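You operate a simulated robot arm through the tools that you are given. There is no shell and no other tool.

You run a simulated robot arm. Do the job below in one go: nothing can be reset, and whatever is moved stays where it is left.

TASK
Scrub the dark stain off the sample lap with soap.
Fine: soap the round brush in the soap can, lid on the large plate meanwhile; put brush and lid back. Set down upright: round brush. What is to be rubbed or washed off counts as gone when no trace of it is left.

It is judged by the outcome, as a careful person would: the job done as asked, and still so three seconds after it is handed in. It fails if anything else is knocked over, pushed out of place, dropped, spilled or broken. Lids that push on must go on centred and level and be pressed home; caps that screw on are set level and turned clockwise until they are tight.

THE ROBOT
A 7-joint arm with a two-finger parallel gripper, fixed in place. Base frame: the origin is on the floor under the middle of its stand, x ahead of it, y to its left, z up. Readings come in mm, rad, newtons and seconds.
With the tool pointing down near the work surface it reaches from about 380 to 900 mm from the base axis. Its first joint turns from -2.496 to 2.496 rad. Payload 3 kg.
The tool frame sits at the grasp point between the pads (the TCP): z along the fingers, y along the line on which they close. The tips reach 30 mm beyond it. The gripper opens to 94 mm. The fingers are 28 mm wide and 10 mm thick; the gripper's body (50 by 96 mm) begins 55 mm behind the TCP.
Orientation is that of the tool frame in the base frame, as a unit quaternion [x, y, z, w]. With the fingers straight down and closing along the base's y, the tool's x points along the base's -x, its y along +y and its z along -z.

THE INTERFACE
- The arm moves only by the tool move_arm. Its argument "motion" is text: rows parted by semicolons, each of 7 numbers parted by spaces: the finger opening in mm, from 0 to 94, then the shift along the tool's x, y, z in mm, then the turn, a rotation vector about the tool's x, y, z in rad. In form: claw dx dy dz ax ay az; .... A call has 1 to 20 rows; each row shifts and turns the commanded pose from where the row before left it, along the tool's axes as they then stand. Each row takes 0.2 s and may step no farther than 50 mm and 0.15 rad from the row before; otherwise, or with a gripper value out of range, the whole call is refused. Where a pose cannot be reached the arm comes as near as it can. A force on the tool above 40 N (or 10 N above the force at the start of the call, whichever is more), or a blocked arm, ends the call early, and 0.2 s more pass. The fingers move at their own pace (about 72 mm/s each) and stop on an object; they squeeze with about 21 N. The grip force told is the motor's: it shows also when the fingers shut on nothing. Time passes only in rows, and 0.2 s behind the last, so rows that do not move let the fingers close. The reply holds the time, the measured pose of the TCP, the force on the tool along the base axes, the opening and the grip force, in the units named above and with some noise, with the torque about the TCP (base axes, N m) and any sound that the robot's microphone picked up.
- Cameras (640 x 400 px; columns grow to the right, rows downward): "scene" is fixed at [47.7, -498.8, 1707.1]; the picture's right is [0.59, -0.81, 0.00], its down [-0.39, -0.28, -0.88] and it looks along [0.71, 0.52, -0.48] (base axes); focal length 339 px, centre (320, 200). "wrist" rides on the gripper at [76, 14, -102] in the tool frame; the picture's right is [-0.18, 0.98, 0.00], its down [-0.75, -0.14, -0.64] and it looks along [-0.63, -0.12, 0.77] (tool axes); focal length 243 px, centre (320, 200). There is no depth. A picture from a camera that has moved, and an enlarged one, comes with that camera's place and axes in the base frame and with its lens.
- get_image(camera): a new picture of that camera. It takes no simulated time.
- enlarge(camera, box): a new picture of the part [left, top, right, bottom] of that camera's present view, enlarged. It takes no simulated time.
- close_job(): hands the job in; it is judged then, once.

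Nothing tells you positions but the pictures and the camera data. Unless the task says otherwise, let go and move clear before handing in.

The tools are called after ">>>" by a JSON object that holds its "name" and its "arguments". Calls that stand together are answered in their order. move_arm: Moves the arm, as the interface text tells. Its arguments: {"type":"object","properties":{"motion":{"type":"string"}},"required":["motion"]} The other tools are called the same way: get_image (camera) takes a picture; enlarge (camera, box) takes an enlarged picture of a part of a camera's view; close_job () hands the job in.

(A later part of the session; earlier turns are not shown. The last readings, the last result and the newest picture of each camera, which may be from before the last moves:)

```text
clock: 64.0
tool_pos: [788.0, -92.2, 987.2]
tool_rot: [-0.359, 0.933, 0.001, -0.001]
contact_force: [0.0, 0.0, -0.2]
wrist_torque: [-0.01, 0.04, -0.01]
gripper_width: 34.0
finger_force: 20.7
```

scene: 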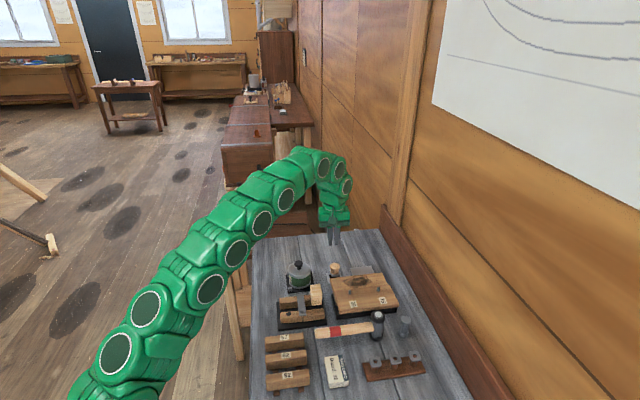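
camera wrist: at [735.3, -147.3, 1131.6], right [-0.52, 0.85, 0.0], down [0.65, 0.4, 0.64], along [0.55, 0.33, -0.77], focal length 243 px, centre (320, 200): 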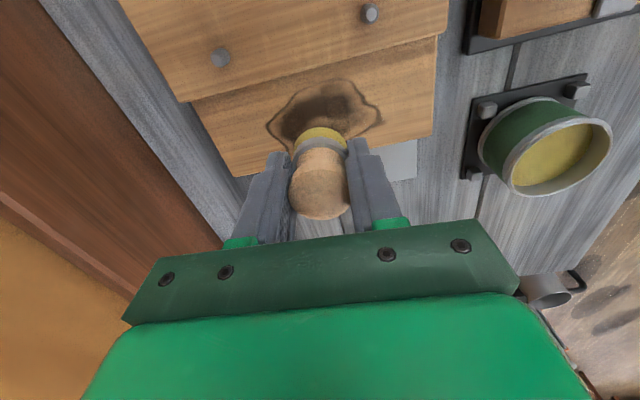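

>>> {"name": "move_arm", "arguments": {"motion": "20 0 0 0.7 0 0 0; 20 0 0 0 0 0 0; 20 0 0 0 0 0 0"}}

>>> {"name": "get_image", "arguments": {"camera": "wrist"}}

```text
clock: 64.8
tool_pos: [788.8, -93.9, 987.8]
tool_rot: [-0.358, 0.934, 0.0, 0.0]
contact_force: [-0.1, -0.3, -0.2]
wrist_torque: [0.03, 0.03, -0.02]
gripper_width: 33.9
finger_force: 21.1
```

```text
taken
camera wrist: at [720.8, -133.4, 1091.0], right [-0.52, 0.85, 0.0], down [0.65, 0.4, 0.64], along [0.55, 0.33, -0.77], focal length 243 px, centre (320, 200)
```

wrist: 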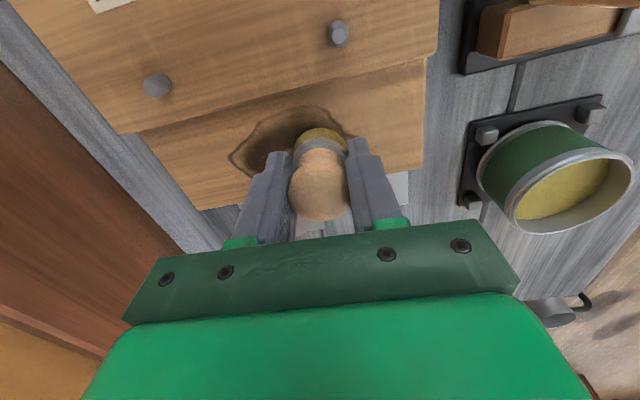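

>>> {"name": "move_arm", "arguments": {"motion": "20 0 0 0.5 0 0 0; 20 0 0 0 0 0 0; 20 0 0 0 0 0 0"}}

```text
clock: 65.6
tool_pos: [788.5, -92.3, 987.8]
tool_rot: [-0.358, 0.934, 0.0, 0.0]
contact_force: [-0.3, -0.4, 5.2]
wrist_torque: [-0.05, 0.02, 0.03]
gripper_width: 34.0
finger_force: 20.8
```

>>> {"name": "move_arm", "arguments": {"motion": "20 -0.2 -4 0 0 0 0; 20 -0.4 -6 0 0 0 0; 20 -0.4 -6 0 0 0 0; 20 -0.2 -4 0 0 0 0; 20 0 0 0 0 0 0"}}

>>> {"name": "get_image", "arguments": {"camera": "wrist"}}

>>> {"name": "enlarge", "arguments": {"camera": "scene", "box": [330, 240, 400, 300]}}

```text
clock: 66.8
tool_pos: [803.8, -107.4, 987.7]
tool_rot: [-0.359, 0.934, 0.0, 0.0]
contact_force: [0.1, 1.1, 2.8]
wrist_torque: [0.02, -0.03, 0.02]
gripper_width: 33.7
finger_force: 20.8
```

```text
taken
camera wrist: at [735.7, -147.3, 1090.7], right [-0.52, 0.85, 0.0], down [0.65, 0.4, 0.64], along [0.55, 0.33, -0.77], focal length 243 px, centre (320, 200)
```

wrist: 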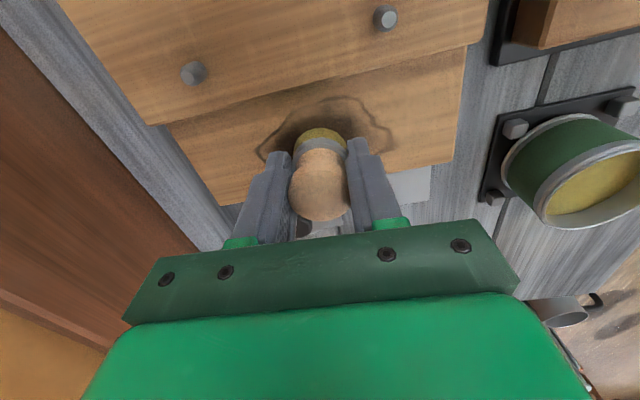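

```text
6.67 times, centred on (365, 270) of scene
camera zoom: at [47.7, -498.8, 1707.1], right [0.59, -0.81, 0.0], down [-0.39, -0.28, -0.88], along [0.71, 0.52, -0.48], focal length 2261 px, centre (20, -267)
```

zoom: 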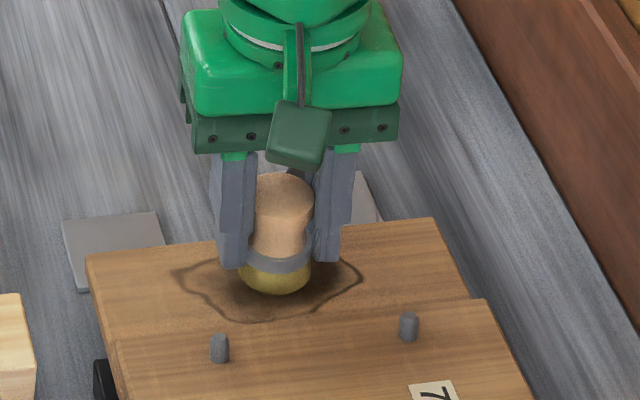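

The stroke is lifting the stain. I'll continue with longer strokes, watching the force.

>>> {"name": "move_arm", "arguments": {"motion": "20 0 0 0.3 0 0 0; 20 -0.3 -5 0 0 0 0; 20 -0.5 -8 0 0 0 0; 20 -0.5 -8 0 0 0 0; 20 -0.5 -8 0 0 0 0; 20 -0.5 -8 0 0 0 0; 20 -0.3 -5 0 0 0 0; 20 0 0 0 0 0 0"}}

>>> {"name": "enlarge", "arguments": {"camera": "scene", "box": [330, 240, 400, 300]}}

```text
clock: 68.6
tool_pos: [832.5, -134.6, 986.5]
tool_rot: [-0.357, 0.934, 0.0, 0.0]
contact_force: [-4.5, 7.2, 21.2]
wrist_torque: [0.31, 0.19, 0.04]
gripper_width: 33.6
finger_force: 20.8
```

```text
6.67 times, centred on (365, 270) of scene
camera zoom: at [47.7, -498.8, 1707.1], right [0.59, -0.81, 0.0], down [-0.39, -0.28, -0.88], along [0.71, 0.52, -0.48], focal length 2261 px, centre (20, -267)
```

zoom: 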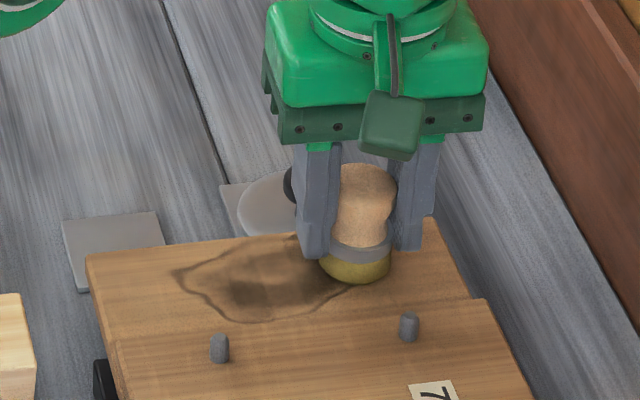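

The stain is fading but needs several passes. I'll keep the pressure moderate and scrub in rows, starting with a stroke left, then a shift toward the far edge.

>>> {"name": "move_arm", "arguments": {"motion": "20 0 0 -0.3 0 0 0; 20 0.3 5 0 0 0 0; 20 0.5 8 0 0 0 0; 20 0.5 8 0 0 0 0; 20 0.5 8 0 0 0 0; 20 0.5 8 0 0 0 0; 20 0.5 8 0 0 0 0; 20 0.5 8 0 0 0 0; 20 0.5 8 0 0 0 0; 20 0.5 8 0 0 0 0; 20 0.5 8 0 0 0 0; 20 0.3 5 0 0 0 0; 20 0 0 0 0 0 0"}}

>>> {"name": "enlarge", "arguments": {"camera": "scene", "box": [330, 240, 400, 300]}}

>>> {"name": "get_image", "arguments": {"camera": "wrist"}}

```text
clock: 71.4
tool_pos: [772.5, -79.3, 987.1]
tool_rot: [-0.358, 0.934, -0.001, 0.0]
contact_force: [-0.5, 0.1, 0.4]
wrist_torque: [0.02, -0.01, -0.02]
gripper_width: 33.8
finger_force: 21.1
```

```text
6.67 times, centred on (365, 270) of scene
camera zoom: at [47.7, -498.8, 1707.1], right [0.59, -0.81, 0.0], down [-0.39, -0.28, -0.88], along [0.71, 0.52, -0.48], focal length 2261 px, centre (20, -267)
```

zoom: 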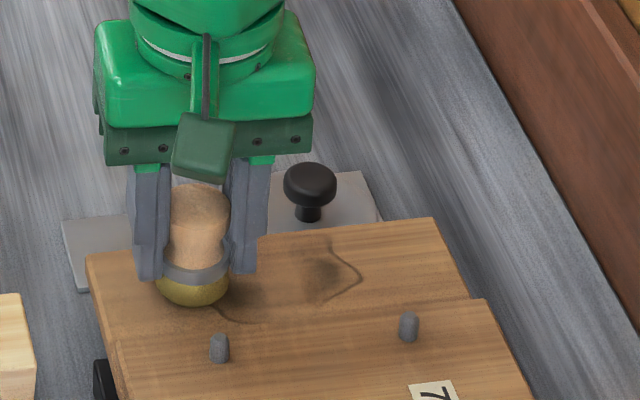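

```text
taken
camera wrist: at [705.3, -119.2, 1090.6], right [-0.52, 0.85, 0.0], down [0.66, 0.4, 0.64], along [0.55, 0.33, -0.77], focal length 243 px, centre (320, 200)
```

wrist: 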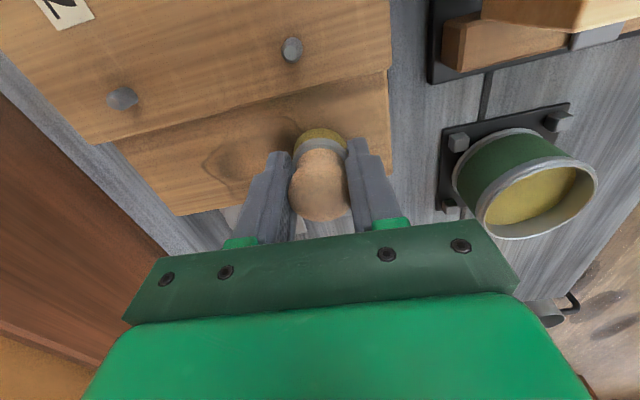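

Most of the stain came off; what remains is at the right end and the near outline. I'll press lightly again, shift toward the near side and stroke right.

>>> {"name": "move_arm", "arguments": {"motion": "20 0 0 0.5 0 0 0; 20 0.3 5 0 0 0 0; 20 5 -0.3 0 0 0 0; 20 5 -0.3 0 0 0 0; 20 5 -0.3 0 0 0 0; 20 -0.3 -5 0 0 0 0; 20 -0.5 -8 0 0 0 0; 20 -0.5 -8 0 0 0 0; 20 -0.5 -8 0 0 0 0; 20 -0.5 -8 0 0 0 0; 20 0 0 0 0 0 0"}}

>>> {"name": "enlarge", "arguments": {"camera": "scene", "box": [330, 240, 400, 300]}}

>>> {"name": "get_image", "arguments": {"camera": "wrist"}}

```text
clock: 73.8
tool_pos: [784.6, -111.3, 987.7]
tool_rot: [-0.359, 0.933, 0.0, -0.001]
contact_force: [-4.8, 2.4, 11.5]
wrist_torque: [0.13, 0.14, -0.01]
gripper_width: 33.9
finger_force: 21.2
```

```text
6.67 times, centred on (365, 270) of scene
camera zoom: at [47.7, -498.8, 1707.1], right [0.59, -0.81, 0.0], down [-0.39, -0.28, -0.88], along [0.71, 0.52, -0.48], focal length 2261 px, centre (20, -267)
```

zoom: 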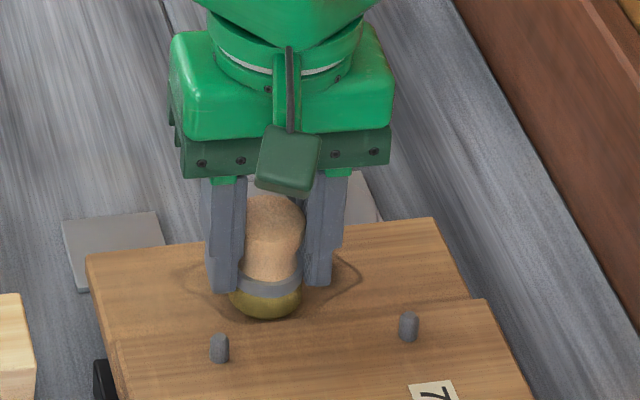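

```text
taken
camera wrist: at [718.7, -152.0, 1090.3], right [-0.52, 0.85, 0.0], down [0.65, 0.4, 0.64], along [0.55, 0.33, -0.77], focal length 243 px, centre (320, 200)
```

wrist: 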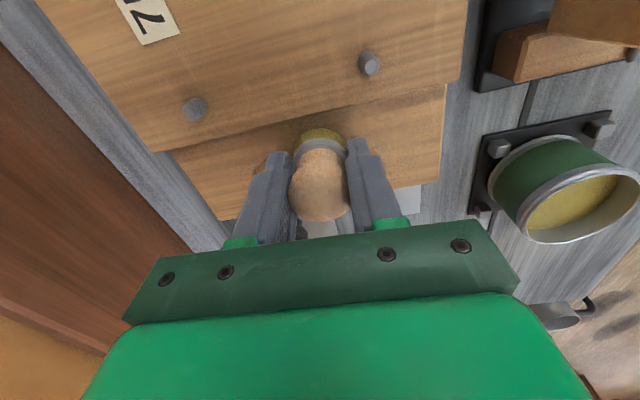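

>>> {"name": "move_arm", "arguments": {"motion": "20 -0.3 -5 0 0 0 0; 20 -0.5 -8 0 0 0 0; 20 -0.5 -8 0 0 0 0; 20 -0.5 -8 0 0 0 0; 20 -0.5 -8 0 0 0 0; 20 -0.5 -8 0 0 0 0; 20 -0.3 -5 0 0 0 0; 20 -5 0.3 0 0 0 0; 20 -5 0.3 0 0 0 0; 20 -5 0.3 0 0 0 0; 20 0 0 0 0 0 0"}}

>>> {"name": "enlarge", "arguments": {"camera": "scene", "box": [330, 240, 400, 300]}}

```text
clock: 76.2
tool_pos: [833.1, -136.2, 989.3]
tool_rot: [-0.358, 0.934, 0.001, 0.0]
contact_force: [0.5, -0.5, -0.5]
wrist_torque: [0.01, 0.02, 0.0]
gripper_width: 33.8
finger_force: 21.8
```

```text
6.67 times, centred on (365, 270) of scene
camera zoom: at [47.7, -498.8, 1707.1], right [0.59, -0.81, 0.0], down [-0.39, -0.28, -0.88], along [0.71, 0.52, -0.48], focal length 2261 px, centre (20, -267)
```

zoom: 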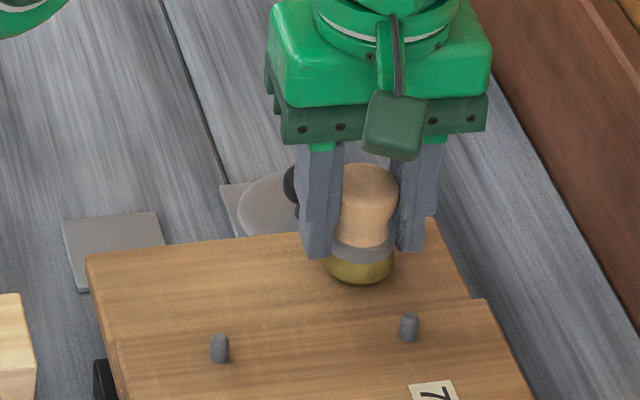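

The stain looks almost gone. I'll press again and make another full pass to remove any trace.

>>> {"name": "move_arm", "arguments": {"motion": "20 0 0 0.5 0 0 0; 20 0 0 0.3 0 0 0; 20 0 0 0 0 0 0"}}

```text
clock: 77.0
tool_pos: [832.8, -136.4, 987.9]
tool_rot: [-0.359, 0.933, 0.0, -0.001]
contact_force: [2.1, 0.5, 5.5]
wrist_torque: [0.02, -0.1, 0.01]
gripper_width: 33.9
finger_force: 20.9
```

>>> {"name": "move_arm", "arguments": {"motion": "20 -0.3 -5 0.1 0 0 0; 20 0.3 5 0 0 0 0; 20 0.5 8 0 0 0 0; 20 0.5 8 0 0 0 0; 20 0.5 8 0 0 0 0; 20 0.5 8 0 0 0 0; 20 0.5 8 0 0 0 0; 20 0 0 0 0 0 0"}}

>>> {"name": "enlarge", "arguments": {"camera": "scene", "box": [330, 240, 400, 300]}}

```text
clock: 78.8
tool_pos: [804.1, -109.3, 987.7]
tool_rot: [-0.358, 0.934, 0.0, 0.0]
contact_force: [5.4, -6.4, 21.1]
wrist_torque: [-0.16, -0.22, -0.03]
gripper_width: 33.8
finger_force: 21.2
```

```text
6.67 times, centred on (365, 270) of scene
camera zoom: at [47.7, -498.8, 1707.1], right [0.59, -0.81, 0.0], down [-0.39, -0.28, -0.88], along [0.71, 0.52, -0.48], focal length 2261 px, centre (20, -267)
```

zoom: 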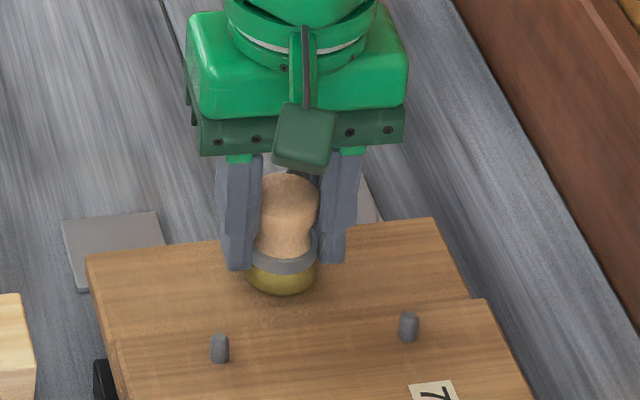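

>>> {"name": "move_arm", "arguments": {"motion": "20 0.3 5 -0.3 0 0 0; 20 0.5 8 0 0 0 0; 20 0.5 8 0 0 0 0; 20 0.5 8 0 0 0 0; 20 0.5 8 0 0 0 0; 20 0.5 8 0 0 0 0; 20 0.5 8 0 0 0 0; 20 -5 0.3 0 0 0 0; 20 -5 0.3 0 0 0 0; 20 -5 0.3 0 0 0 0; 20 0 0 0 0 0 0"}}

>>> {"name": "enlarge", "arguments": {"camera": "scene", "box": [330, 240, 400, 300]}}

>>> {"name": "get_image", "arguments": {"camera": "wrist"}}

```text
clock: 81.2
tool_pos: [776.1, -60.9, 986.9]
tool_rot: [-0.358, 0.934, 0.0, -0.001]
contact_force: [-0.5, -2.6, 8.1]
wrist_torque: [-0.12, 0.08, 0.0]
gripper_width: 33.6
finger_force: 21.3
```

```text
6.67 times, centred on (365, 270) of scene
camera zoom: at [47.7, -498.8, 1707.1], right [0.59, -0.81, 0.0], down [-0.39, -0.28, -0.88], along [0.71, 0.52, -0.48], focal length 2261 px, centre (20, -267)
```

zoom: 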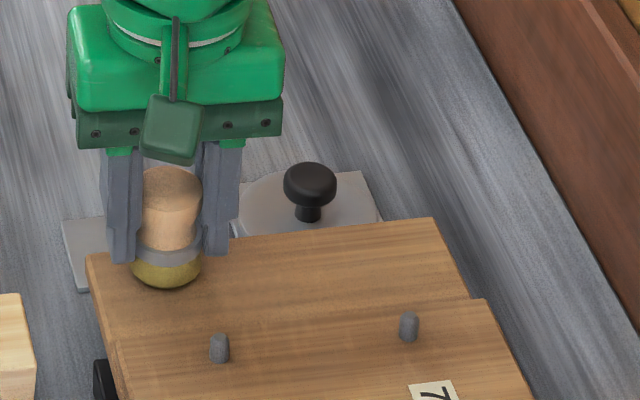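

```text
taken
camera wrist: at [708.5, -101.6, 1089.7], right [-0.52, 0.85, 0.0], down [0.65, 0.4, 0.64], along [0.55, 0.33, -0.77], focal length 243 px, centre (320, 200)
```

wrist: 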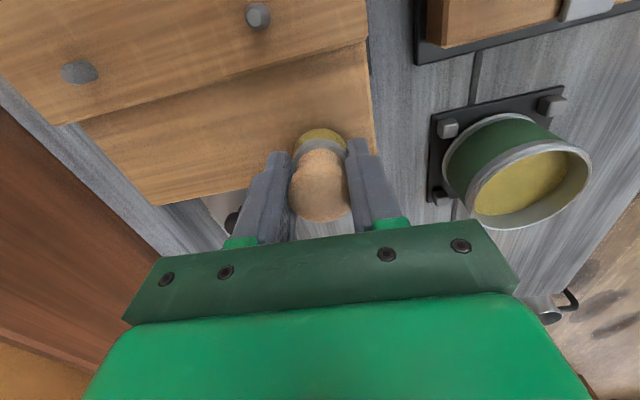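

The board looks clean already. I'll do one more row along the far side to be sure.

>>> {"name": "move_arm", "arguments": {"motion": "20 -0.3 -5 0 0 0 0; 20 -0.5 -8 0 0 0 0; 20 -0.5 -8 0 0 0 0; 20 -0.5 -8 0 0 0 0; 20 -0.5 -8 0 0 0 0; 20 -0.5 -8 0 0 0 0; 20 -0.5 -8 0 0 0 0; 20 0 0 0 0 0 0"}}

>>> {"name": "enlarge", "arguments": {"camera": "scene", "box": [330, 240, 400, 300]}}

```text
clock: 83.0
tool_pos: [814.9, -98.3, 988.0]
tool_rot: [-0.358, 0.934, 0.0, 0.0]
contact_force: [0.6, -0.1, -0.2]
wrist_torque: [0.0, 0.02, -0.01]
gripper_width: 33.8
finger_force: 20.8
```

```text
6.67 times, centred on (365, 270) of scene
camera zoom: at [47.7, -498.8, 1707.1], right [0.59, -0.81, 0.0], down [-0.39, -0.28, -0.88], along [0.71, 0.52, -0.48], focal length 2261 px, centre (20, -267)
```

zoom: 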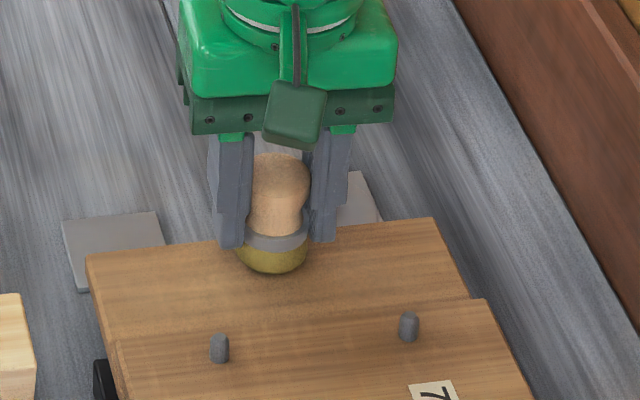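

>>> {"name": "move_arm", "arguments": {"motion": "20 0 0 0.5 0 0 0; 20 0 0 0.2 0 0 0; 20 -0.3 -5 0 0 0 0; 20 -0.5 -8 0 0 0 0; 20 -0.5 -8 0 0 0 0; 20 -0.5 -8 0 0 0 0; 20 -0.5 -8 0 0 0 0; 20 0 0 0 0 0 0"}}

>>> {"name": "enlarge", "arguments": {"camera": "scene", "box": [330, 240, 400, 300]}}

```text
clock: 84.8
tool_pos: [840.4, -122.6, 986.0]
tool_rot: [-0.359, 0.933, 0.0, 0.0]
contact_force: [-3.8, 0.9, 9.1]
wrist_torque: [0.03, 0.14, -0.02]
gripper_width: 33.4
finger_force: 20.9
```

```text
6.67 times, centred on (365, 270) of scene
camera zoom: at [47.7, -498.8, 1707.1], right [0.59, -0.81, 0.0], down [-0.39, -0.28, -0.88], along [0.71, 0.52, -0.48], focal length 2261 px, centre (20, -267)
```

zoom: 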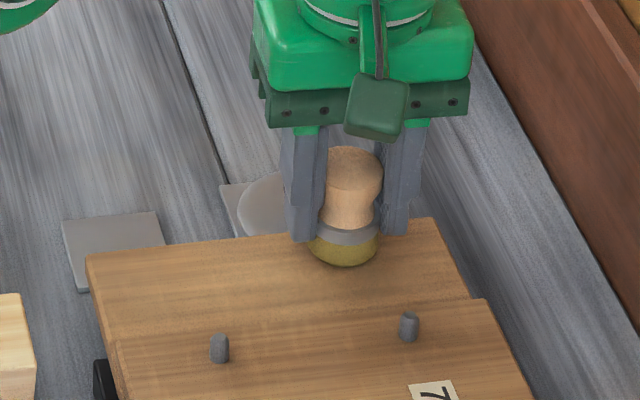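

>>> {"name": "move_arm", "arguments": {"motion": "20 5 -0.3 0 0 0 0; 20 6.5 -0.4 0 0 0 0; 20 6.5 -0.4 0 0 0 0; 20 6.5 -0.4 0 0 0 0; 20 6.5 -0.4 0 0 0 0; 20 0.3 5 0 0 0 0; 20 0.5 8 0 0 0 0; 20 0.5 8 0 0 0 0; 20 0.5 8 0 0 0 0; 20 0.5 8 0 0 0 0; 20 0 0 0 0 0 0"}}

>>> {"name": "enlarge", "arguments": {"camera": "scene", "box": [330, 240, 400, 300]}}

```text
clock: 87.2
tool_pos: [791.6, -119.7, 985.8]
tool_rot: [-0.359, 0.933, 0.001, -0.001]
contact_force: [-2.9, 1.1, 7.2]
wrist_torque: [-0.01, 0.12, 0.03]
gripper_width: 33.7
finger_force: 21.0
```

```text
6.67 times, centred on (365, 270) of scene
camera zoom: at [47.7, -498.8, 1707.1], right [0.59, -0.81, 0.0], down [-0.39, -0.28, -0.88], along [0.71, 0.52, -0.48], focal length 2261 px, centre (20, -267)
```

zoom: 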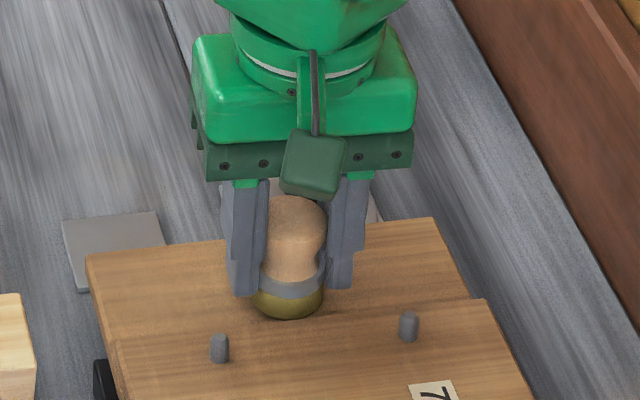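

>>> {"name": "move_arm", "arguments": {"motion": "20 0.3 5 0 0 0 0; 20 0.5 8 0 0 0 0; 20 0.5 8 0 0 0 0; 20 0.5 8 0 0 0 0; 20 0.5 8 0 0 0 0; 20 0.5 8 0 0 0 0; 20 0.3 5 0 0 0 0; 20 0 0 0 0 0 0"}}

>>> {"name": "enlarge", "arguments": {"camera": "scene", "box": [330, 240, 400, 300]}}

```text
clock: 89.0
tool_pos: [757.4, -84.4, 987.5]
tool_rot: [-0.358, 0.934, 0.0, 0.0]
contact_force: [-0.1, 0.5, 0.2]
wrist_torque: [0.0, -0.03, 0.02]
gripper_width: 33.7
finger_force: 21.0
```

```text
6.67 times, centred on (365, 270) of scene
camera zoom: at [47.7, -498.8, 1707.1], right [0.59, -0.81, 0.0], down [-0.39, -0.28, -0.88], along [0.71, 0.52, -0.48], focal length 2261 px, centre (20, -267)
```

zoom: 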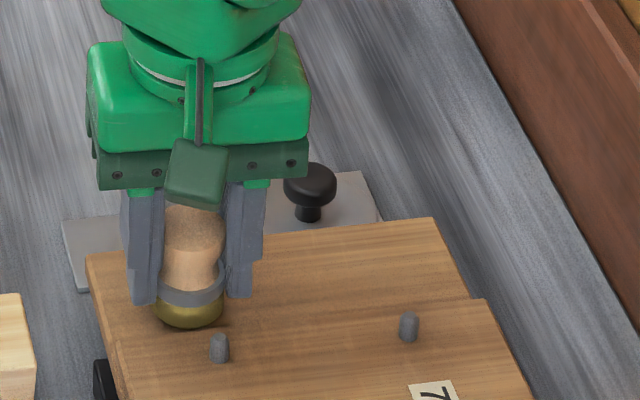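

I'll lift clear and inspect the board closely from both cameras.

>>> {"name": "move_arm", "arguments": {"motion": "20 0 0 -2 0 0 0; 20 0 0 -5 0 0 0; 20 0 0 -8 0 0 0; 20 0 0 -10 0 0 0; 20 0 0 -10 0 0 0; 20 0 0 -7 0 0 0; 20 0 0 -3 0 0 0; 20 0 0 0 0 0 0"}}

>>> {"name": "get_image", "arguments": {"camera": "wrist"}}

>>> {"name": "enlarge", "arguments": {"camera": "wrist", "box": [100, 0, 400, 220]}}

>>> {"name": "enlarge", "arguments": {"camera": "scene", "box": [335, 250, 405, 300]}}

```text
clock: 90.8
tool_pos: [756.6, -84.9, 1031.4]
tool_rot: [-0.358, 0.934, 0.0, 0.0]
contact_force: [-0.1, -0.1, -1.1]
wrist_torque: [0.02, 0.01, 0.04]
gripper_width: 33.8
finger_force: 20.4
```

```text
taken
camera wrist: at [689.3, -125.4, 1134.5], right [-0.52, 0.85, 0.0], down [0.65, 0.4, 0.64], along [0.55, 0.33, -0.77], focal length 243 px, centre (320, 200)
```

wrist: 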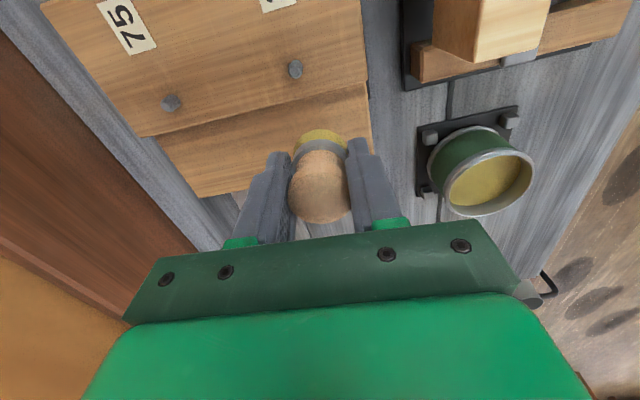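

```text
1.82 times, centred on (250, 110) of wrist
camera zoom: at [689.3, -125.4, 1134.5], right [-0.52, 0.85, 0.0], down [0.65, 0.4, 0.64], along [0.55, 0.33, -0.77], focal length 441 px, centre (447, 364)
```

zoom: 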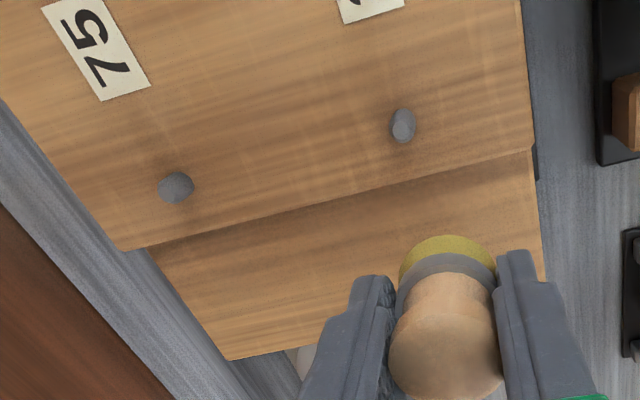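

```text
8.00 times, centred on (370, 275) of scene
camera zoom: at [47.7, -498.8, 1707.1], right [0.59, -0.81, 0.0], down [-0.39, -0.28, -0.88], along [0.71, 0.52, -0.48], focal length 2713 px, centre (-80, -400)
```

zoom: 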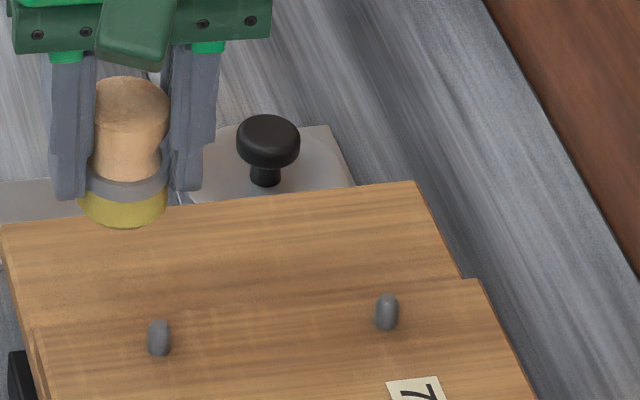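

The board looks clean in both views and the lap hasn't moved. I'll carry the brush back above its small plate along my recorded path.

>>> {"name": "move_arm", "arguments": {"motion": "20 -3 0.66 0 0 0 0; 20 -6 1.3 0 0 0 0; 20 -9 2 0 0 0 0; 20 -11 2.4 0 0 0 0; 20 -12 2.65 0 0 0 0; 20 -12 2.65 0 0 0 0; 20 -12 2.65 0 0 0 0; 20 -11 2.4 0 0 0 0; 20 -8 1.8 0 0 0 0; 20 -5 1.1 0 0 0 0; 20 -2.5 0.55 0 0 0 0; 20 0 0 0 0 0 0"}}

>>> {"name": "enlarge", "arguments": {"camera": "wrist", "box": [220, 40, 420, 240]}}

>>> {"name": "enlarge", "arguments": {"camera": "scene", "box": [320, 215, 420, 300]}}

>>> {"name": "enlarge", "arguments": {"camera": "wrist", "box": [0, 0, 360, 180]}}

```text
clock: 93.4
tool_pos: [811.5, -8.6, 1030.7]
tool_rot: [-0.358, 0.934, -0.001, 0.0]
contact_force: [0.5, -0.4, -0.7]
wrist_torque: [0.01, -0.01, 0.01]
gripper_width: 33.6
finger_force: 21.2
```

```text
2.00 times, centred on (320, 140) of wrist
camera zoom: at [743.7, -49.0, 1134.0], right [-0.52, 0.85, 0.0], down [0.65, 0.4, 0.64], along [0.55, 0.33, -0.77], focal length 485 px, centre (320, 320)
```

zoom: 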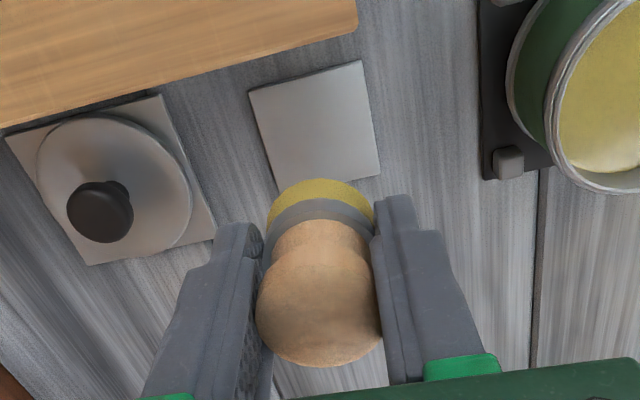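

```text
4.71 times, centred on (370, 258) of scene
camera zoom: at [47.7, -498.8, 1707.1], right [0.59, -0.81, 0.0], down [-0.39, -0.28, -0.88], along [0.71, 0.52, -0.48], focal length 1596 px, centre (85, -71)
```

zoom: 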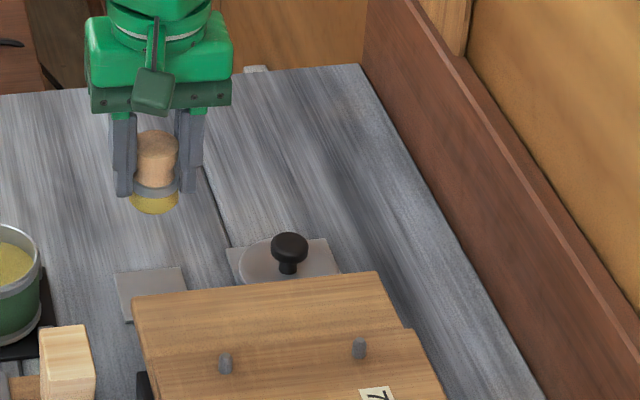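

```text
1.78 times, centred on (180, 90) of wrist
camera zoom: at [743.7, -49.0, 1134.0], right [-0.52, 0.85, 0.0], down [0.65, 0.4, 0.64], along [0.55, 0.33, -0.77], focal length 431 px, centre (569, 396)
```

zoom: 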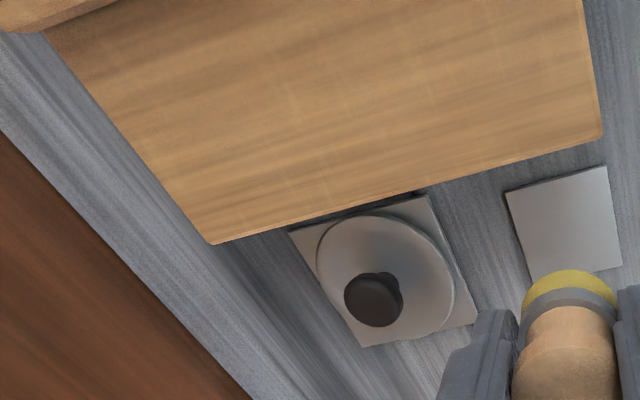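

The whole board is clean. I'll lower the brush onto its small plate, slowing near contact.

>>> {"name": "move_arm", "arguments": {"motion": "20 0 0 3 0 0 0; 20 0 0 6 0 0 0; 20 0 0 9 0 0 0; 20 0 0 10 0 0 0; 20 0 0 10 0 0 0; 20 0 0 10 0 0 0; 20 0 0 9 0 0 0; 20 0 0 7 0 0 0; 20 0 0 5 0 0 0; 20 0 0 4 0 0 0; 20 0 0 3 0 0 0; 20 0 0 0 0 0 0"}}

>>> {"name": "enlarge", "arguments": {"camera": "wrist", "box": [220, 60, 420, 220]}}

>>> {"name": "enlarge", "arguments": {"camera": "scene", "box": [310, 230, 370, 290]}}

```text
clock: 96.0
tool_pos: [812.0, -8.9, 955.1]
tool_rot: [-0.359, 0.933, 0.0, 0.0]
contact_force: [0.3, -0.4, -0.5]
wrist_torque: [0.02, -0.01, 0.03]
gripper_width: 33.8
finger_force: 21.3
```

```text
2.50 times, centred on (320, 140) of wrist
camera zoom: at [743.5, -49.3, 1057.5], right [-0.52, 0.85, 0.0], down [0.65, 0.4, 0.64], along [0.55, 0.33, -0.77], focal length 606 px, centre (320, 350)
```

zoom: 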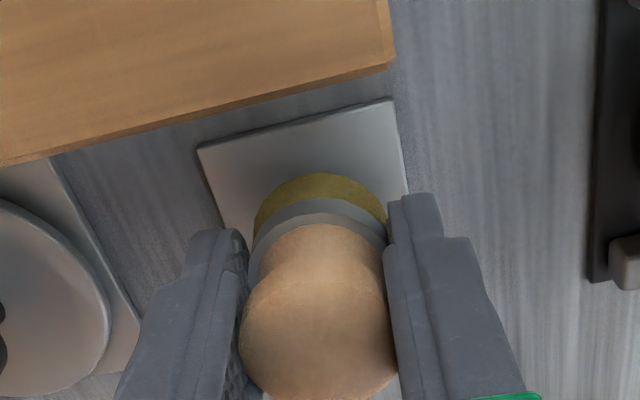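

```text
6.67 times, centred on (340, 260) of scene
camera zoom: at [47.7, -498.8, 1707.1], right [0.59, -0.81, 0.0], down [-0.39, -0.28, -0.88], along [0.71, 0.52, -0.48], focal length 2261 px, centre (187, -200)
```

zoom: 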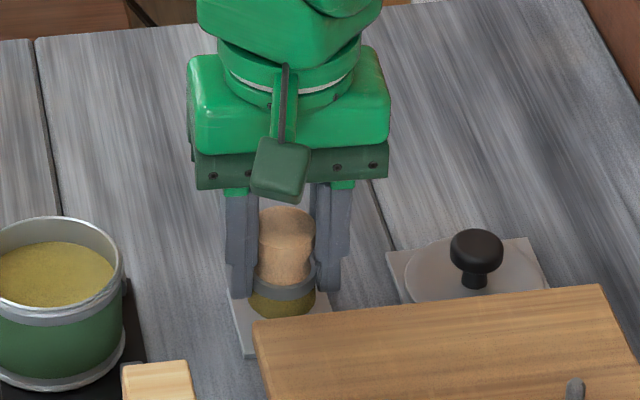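

>>> {"name": "move_arm", "arguments": {"motion": "20 0 0 2 0 0 0; 20 0 0 2 0 0 0; 20 0 0 1 0 0 0; 20 0 0 0 0 0 0"}}

```text
clock: 97.0
tool_pos: [811.2, -7.6, 948.8]
tool_rot: [-0.359, 0.933, -0.001, 0.0]
contact_force: [0.2, 0.1, -0.8]
wrist_torque: [0.0, -0.01, -0.04]
gripper_width: 33.7
finger_force: 21.1
```

>>> {"name": "move_arm", "arguments": {"motion": "20 0 0 0.8 0 0 0; 20 0 0 0.7 0 0 0; 20 0 0 0.7 0 0 0; 20 0 0 0 0 0 0"}}

>>> {"name": "enlarge", "arguments": {"camera": "scene", "box": [310, 230, 370, 290]}}

>>> {"name": "enlarge", "arguments": {"camera": "wrist", "box": [220, 60, 420, 220]}}

```text
clock: 98.0
tool_pos: [810.6, -9.5, 946.0]
tool_rot: [-0.358, 0.934, 0.0, -0.001]
contact_force: [0.6, -0.1, -0.3]
wrist_torque: [-0.01, -0.01, -0.01]
gripper_width: 34.0
finger_force: 20.7
```

```text
6.67 times, centred on (340, 260) of scene
camera zoom: at [47.7, -498.8, 1707.1], right [0.59, -0.81, 0.0], down [-0.39, -0.28, -0.88], along [0.71, 0.52, -0.48], focal length 2261 px, centre (187, -200)
```

zoom: 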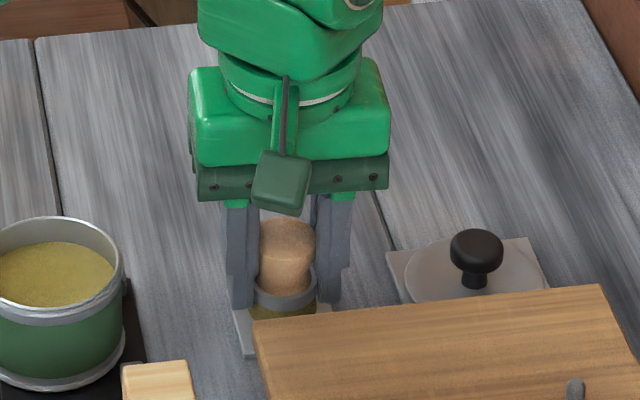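

```text
2.50 times, centred on (320, 140) of wrist
camera zoom: at [744.0, -49.6, 1050.3], right [-0.52, 0.85, 0.0], down [0.65, 0.4, 0.64], along [0.55, 0.33, -0.77], focal length 606 px, centre (320, 350)
```

zoom: 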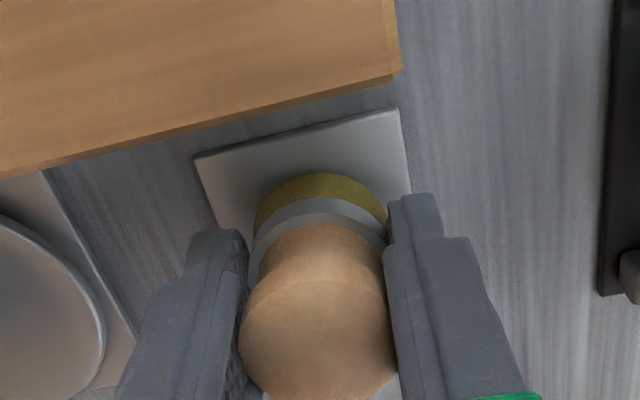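

>>> {"name": "move_arm", "arguments": {"motion": "20 0 0 0.5 0 0 0; 20 0 0 0.5 0 0 0; 20 0 0 0.5 0 0 0; 20 0 0 0 0 0 0"}}

```text
clock: 99.0
tool_pos: [809.3, -9.6, 945.6]
tool_rot: [-0.358, 0.934, 0.0, 0.001]
contact_force: [-0.1, 0.3, 1.2]
wrist_torque: [-0.04, 0.03, -0.03]
gripper_width: 33.5
finger_force: 21.4
```

>>> {"name": "move_arm", "arguments": {"motion": "20 0 0 0.4 0 0 0; 20 0 0 0.3 0 0 0; 20 0 0 0 0 0 0; 20 0 0 0 0 0 0"}}

```text
clock: 100.0
tool_pos: [811.5, -9.4, 946.2]
tool_rot: [-0.358, 0.934, 0.0, 0.0]
contact_force: [-0.5, -1.4, 7.1]
wrist_torque: [-0.12, -0.02, 0.0]
gripper_width: 33.8
finger_force: 20.7
```

The brush is on its plate, with 7 N of contact. I'll release it gently and rise straight up.

>>> {"name": "move_arm", "arguments": {"motion": "20 0 0 -0.4 0 0 0; 36 0 0 0 0 0 0; 42 0 0 0 0 0 0; 52 0 0 0 0 0 0; 60 0 0 0 0 0 0; 60 0 0 0 0 0 0"}}

>>> {"name": "enlarge", "arguments": {"camera": "wrist", "box": [220, 60, 420, 220]}}

>>> {"name": "enlarge", "arguments": {"camera": "scene", "box": [310, 230, 370, 290]}}

```text
clock: 101.4
tool_pos: [811.9, -8.7, 945.4]
tool_rot: [-0.359, 0.933, 0.0, 0.0]
contact_force: [-0.2, 0.1, 0.0]
wrist_torque: [0.0, 0.03, 0.05]
gripper_width: 59.9
finger_force: 0.0
```

```text
2.50 times, centred on (320, 140) of wrist
camera zoom: at [744.3, -49.2, 1048.6], right [-0.52, 0.85, 0.0], down [0.65, 0.4, 0.64], along [0.55, 0.33, -0.77], focal length 606 px, centre (320, 350)
```

zoom: 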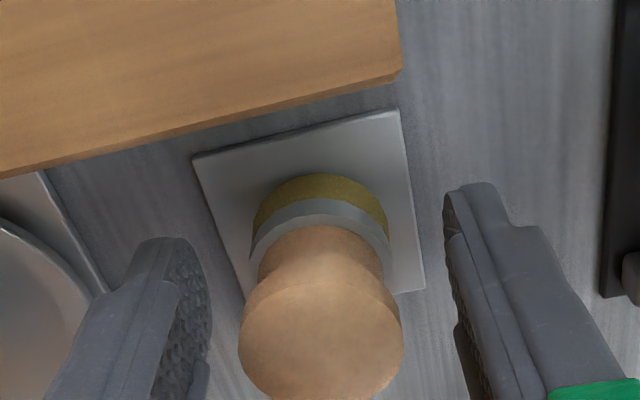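

```text
6.67 times, centred on (340, 260) of scene
camera zoom: at [47.7, -498.8, 1707.1], right [0.59, -0.81, 0.0], down [-0.39, -0.28, -0.88], along [0.71, 0.52, -0.48], focal length 2261 px, centre (187, -200)
```

zoom: 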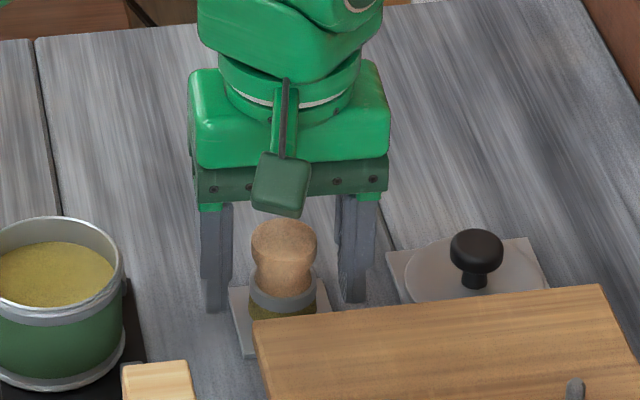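

The brush stands upright on its plate. I'll rise clear and return to the lid on the large plate.

>>> {"name": "move_arm", "arguments": {"motion": "60 0 0 -4.2 0 0 0; 60 0 0 -15 0 0 0; 60 0 0 -15 0 0 0; 60 0 0 -15 0 0 0; 60 -2.7 -26.1 0 0 0 0; 60 -2.7 -26.1 0 0 0 0; 50 -2.7 -26.1 10 0 0 0; 50 -2.7 -26.06 10 0 0 0; 50 0 0 0 0 0 0; 50 0 0 0 0 0 0"}}

>>> {"name": "get_image", "arguments": {"camera": "wrist"}}

>>> {"name": "enlarge", "arguments": {"camera": "wrist", "box": [220, 60, 420, 220]}}

>>> {"name": "enlarge", "arguments": {"camera": "scene", "box": [310, 220, 410, 300]}}

```text
clock: 103.6
tool_pos: [889.8, -78.7, 974.2]
tool_rot: [-0.359, 0.933, 0.0, 0.0]
contact_force: [-0.4, -0.5, -0.2]
wrist_torque: [0.01, 0.0, -0.01]
gripper_width: 49.8
finger_force: 0.0
```

```text
taken
camera wrist: at [822.5, -120.5, 1077.8], right [-0.52, 0.85, 0.0], down [0.65, 0.4, 0.64], along [0.55, 0.33, -0.77], focal length 243 px, centre (320, 200)
```

wrist: 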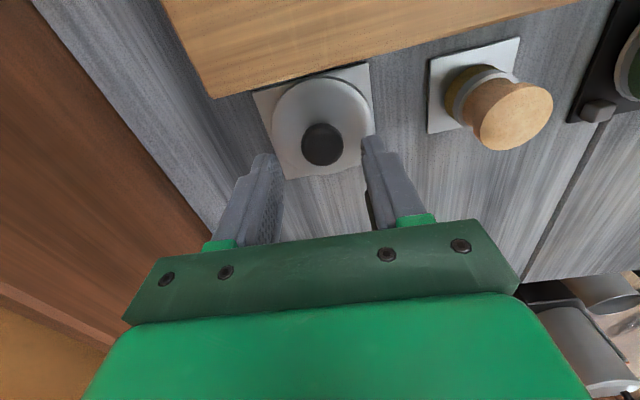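

```text
2.50 times, centred on (320, 140) of wrist
camera zoom: at [822.5, -120.5, 1077.8], right [-0.52, 0.85, 0.0], down [0.65, 0.4, 0.64], along [0.55, 0.33, -0.77], focal length 606 px, centre (320, 350)
```

zoom: 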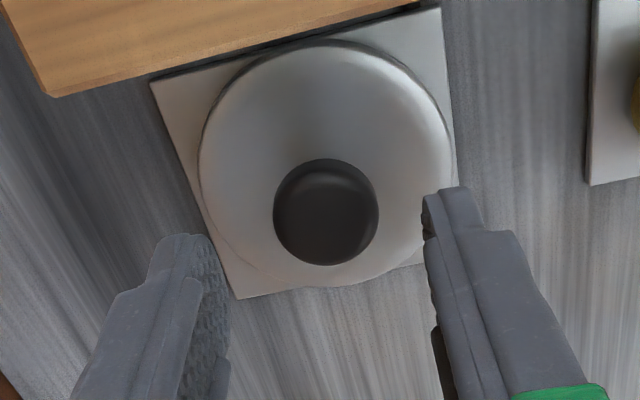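

```text
5.00 times, centred on (360, 260) of scene
camera zoom: at [47.7, -498.8, 1707.1], right [0.59, -0.81, 0.0], down [-0.39, -0.28, -0.88], along [0.71, 0.52, -0.48], focal length 1696 px, centre (120, -100)
```

zoom: 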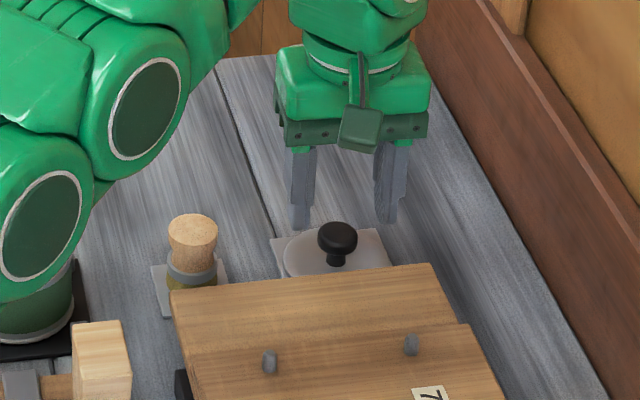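

The knob is about 1.6 mm off in the closing direction. I'll correct that, descend to the earlier grip height and close.

>>> {"name": "move_arm", "arguments": {"motion": "50 0.3 1.6 8 0 0 0; 50 0 0 10 0 0 0; 50 0 0 7 0 0 0; 50 0 0 4 0 0 0; 50 0 0 1.5 0 0 0; 50 0 0 0 0 0 0"}}

>>> {"name": "enlarge", "arguments": {"camera": "wrist", "box": [220, 60, 420, 220]}}

>>> {"name": "enlarge", "arguments": {"camera": "scene", "box": [335, 220, 405, 280]}}

```text
clock: 105.0
tool_pos: [888.2, -79.2, 944.8]
tool_rot: [-0.359, 0.933, 0.0, 0.0]
contact_force: [-0.5, 0.0, 0.2]
wrist_torque: [0.0, -0.01, 0.01]
gripper_width: 50.3
finger_force: 0.1
```

```text
2.50 times, centred on (320, 140) of wrist
camera zoom: at [820.6, -118.9, 1047.2], right [-0.52, 0.85, 0.0], down [0.65, 0.4, 0.64], along [0.55, 0.33, -0.77], focal length 606 px, centre (320, 350)
```

zoom: 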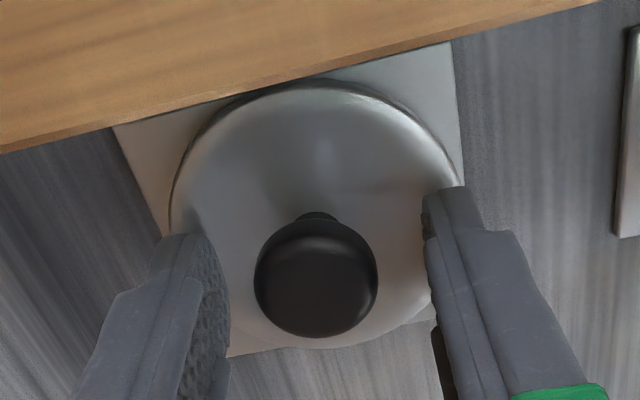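

```text
6.67 times, centred on (370, 250) of scene
camera zoom: at [47.7, -498.8, 1707.1], right [0.59, -0.81, 0.0], down [-0.39, -0.28, -0.88], along [0.71, 0.52, -0.48], focal length 2261 px, centre (-13, -133)
```

zoom: 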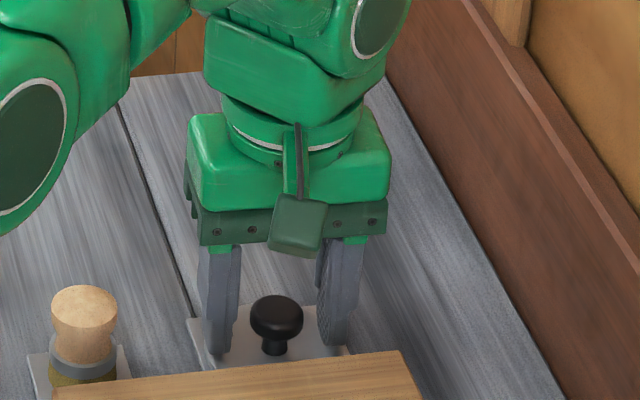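

>>> {"name": "move_arm", "arguments": {"motion": "50 0 -0.5 0.7 0 0 0; 40 0 0 0 0 0 0; 30 0 0 0 0 0 0; 10 0 0 0 0 0 0; 10 0 0 0 0 0 0; 10 0 0 0 0 0 0"}}

>>> {"name": "enlarge", "arguments": {"camera": "wrist", "box": [220, 60, 420, 220]}}

```text
clock: 106.4
tool_pos: [887.8, -78.4, 943.5]
tool_rot: [-0.358, 0.934, 0.0, 0.0]
contact_force: [0.5, -0.3, -0.1]
wrist_torque: [-0.05, 0.0, 0.01]
gripper_width: 26.4
finger_force: 21.1
```

```text
2.50 times, centred on (320, 140) of wrist
camera zoom: at [821.0, -119.3, 1046.8], right [-0.52, 0.85, 0.0], down [0.65, 0.4, 0.64], along [0.55, 0.33, -0.77], focal length 606 px, centre (320, 350)
```

zoom: 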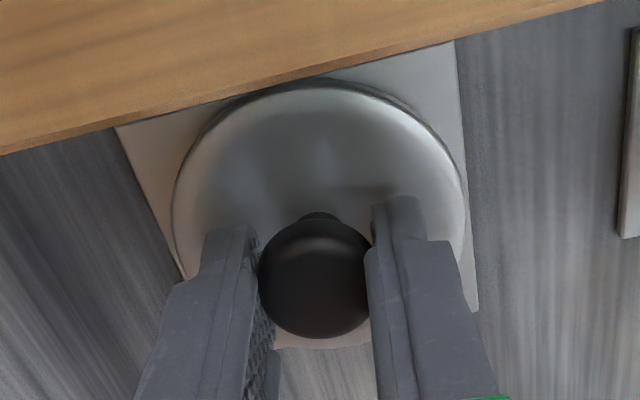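

The lid's knob is gripped again at 26.4 mm. I'll lift very gently first.

>>> {"name": "move_arm", "arguments": {"motion": "10 0 0 -1 0 0 0; 10 0 0 -2 0 0 0; 10 0 0 -4 0 0 0; 10 0 0 -5 0 0 0; 10 0 0 -6 0 0 0; 10 0 0 -6 0 0 0; 10 0 0 -6 0 0 0; 10 0 0 -5 0 0 0; 10 0 0 -3 0 0 0; 10 0 0 -2 0 0 0; 10 0 0 0 0 0 0"}}

>>> {"name": "enlarge", "arguments": {"camera": "scene", "box": [310, 200, 410, 300]}}

```text
clock: 108.8
tool_pos: [888.8, -78.4, 983.6]
tool_rot: [-0.358, 0.934, 0.0, -0.001]
contact_force: [0.5, -0.3, 0.6]
wrist_torque: [0.02, 0.03, -0.06]
gripper_width: 26.3
finger_force: 20.9
```

```text
4.00 times, centred on (360, 250) of scene
camera zoom: at [47.7, -498.8, 1707.1], right [0.59, -0.81, 0.0], down [-0.39, -0.28, -0.88], along [0.71, 0.52, -0.48], focal length 1356 px, centre (160, 0)
```

zoom: 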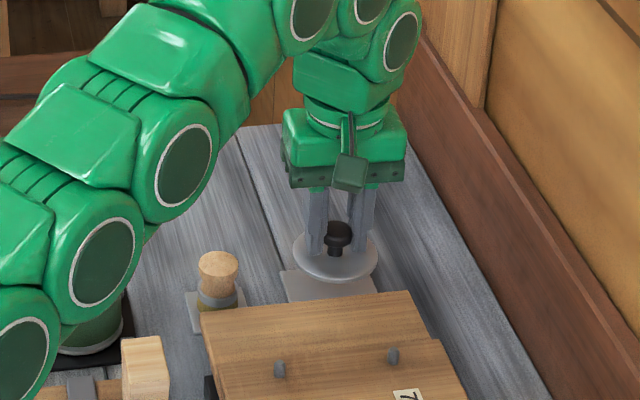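

>>> {"name": "move_arm", "arguments": {"motion": "10 0.25 3 -1 0 0 0; 10 0.5 6 -2 0 0 0; 10 0.7 8 -4 0 0 0; 10 0.7 8 -5 0 0 0; 10 0.5 6 -5 0 0 0; 10 0.25 3 -5 0 0 0; 10 0 0 -5 0 0 0; 10 0 0 -5 0 0 0; 10 0 0 -5 0 0 0; 10 0 0 -3 0 0 0; 10 0 0 -1 0 0 0; 10 0 0 0 0 0 0"}}

>>> {"name": "enlarge", "arguments": {"camera": "scene", "box": [300, 190, 400, 290]}}

```text
clock: 111.4
tool_pos: [864.1, -54.7, 1025.2]
tool_rot: [-0.359, 0.933, 0.001, 0.001]
contact_force: [0.6, -0.3, -0.4]
wrist_torque: [0.02, -0.01, 0.02]
gripper_width: 26.4
finger_force: 21.5
```

```text
4.00 times, centred on (350, 240) of scene
camera zoom: at [47.7, -498.8, 1707.1], right [0.59, -0.81, 0.0], down [-0.39, -0.28, -0.88], along [0.71, 0.52, -0.48], focal length 1356 px, centre (200, 40)
```

zoom: 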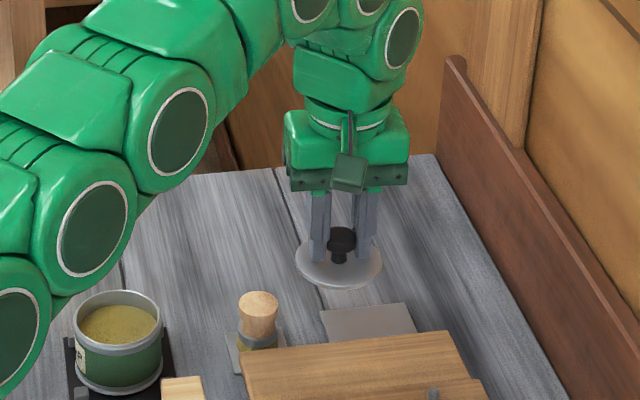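

>>> {"name": "move_arm", "arguments": {"motion": "10 0.25 3 0 0 0 0; 10 0.5 6 0 0 0 0; 10 0.75 9 0 0 0 0; 10 0.9 11 0 0 0 0; 10 0.9 11 0 0 0 0; 10 0.9 11 0 0 0 0; 10 0.9 11 0 0 0 0; 10 0.9 11 0 0 0 0; 10 0.9 11 0 0 0 0; 10 0.9 11 0 0 0 0; 10 0.9 11 0 0 0 0; 10 0.9 11 0 0 0 0; 10 0.9 11 0 0 0 0; 10 0.9 11 0 0 0 0; 10 0.9 11 0 0 0 0; 10 0.9 11 0 0 0 0; 10 0.9 11 0 0 0 0; 10 0.75 9 0 0 0 0; 10 0.4 5 0 0 0 0; 10 0.25 3 0 0 0 0"}}

>>> {"name": "get_image", "arguments": {"camera": "wrist"}}

>>> {"name": "enlarge", "arguments": {"camera": "wrist", "box": [220, 40, 420, 220]}}

>>> {"name": "enlarge", "arguments": {"camera": "scene", "box": [275, 220, 345, 300]}}

```text
clock: 115.6
tool_pos: [725.8, 76.0, 1024.6]
tool_rot: [-0.358, 0.934, 0.0, 0.0]
contact_force: [0.0, 0.1, -0.1]
wrist_torque: [0.0, 0.0, -0.03]
gripper_width: 26.6
finger_force: 20.6
```

```text
taken
camera wrist: at [658.2, 35.2, 1128.0], right [-0.52, 0.85, 0.0], down [0.65, 0.4, 0.64], along [0.55, 0.33, -0.77], focal length 243 px, centre (320, 200)
```

wrist: 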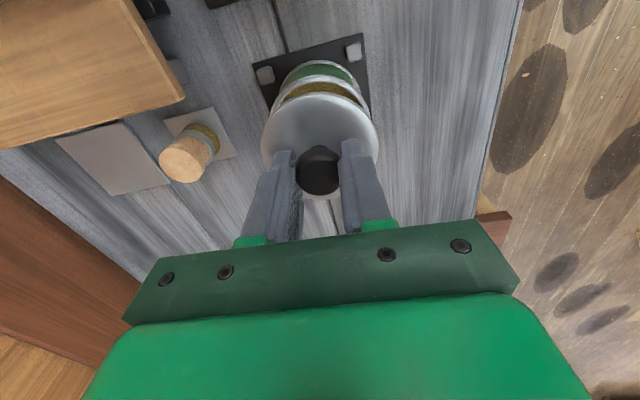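

```text
2.22 times, centred on (320, 130) of wrist
camera zoom: at [658.2, 35.2, 1128.0], right [-0.52, 0.85, 0.0], down [0.65, 0.4, 0.64], along [0.55, 0.33, -0.77], focal length 539 px, centre (320, 356)
```

zoom: 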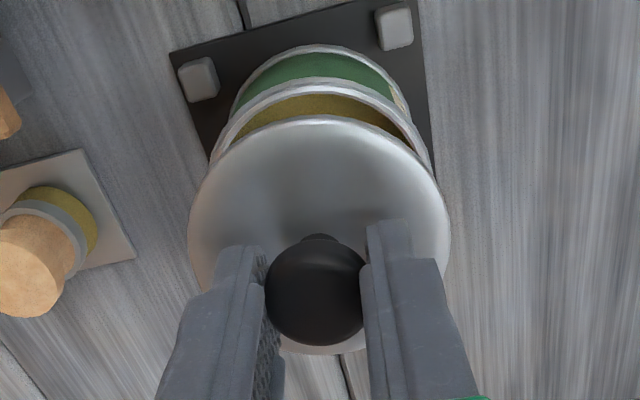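

```text
5.00 times, centred on (310, 260) of scene
camera zoom: at [47.7, -498.8, 1707.1], right [0.59, -0.81, 0.0], down [-0.39, -0.28, -0.88], along [0.71, 0.52, -0.48], focal length 1696 px, centre (370, -100)
```

zoom: 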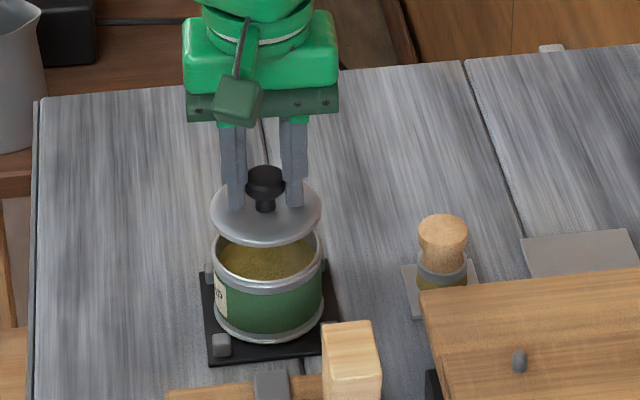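

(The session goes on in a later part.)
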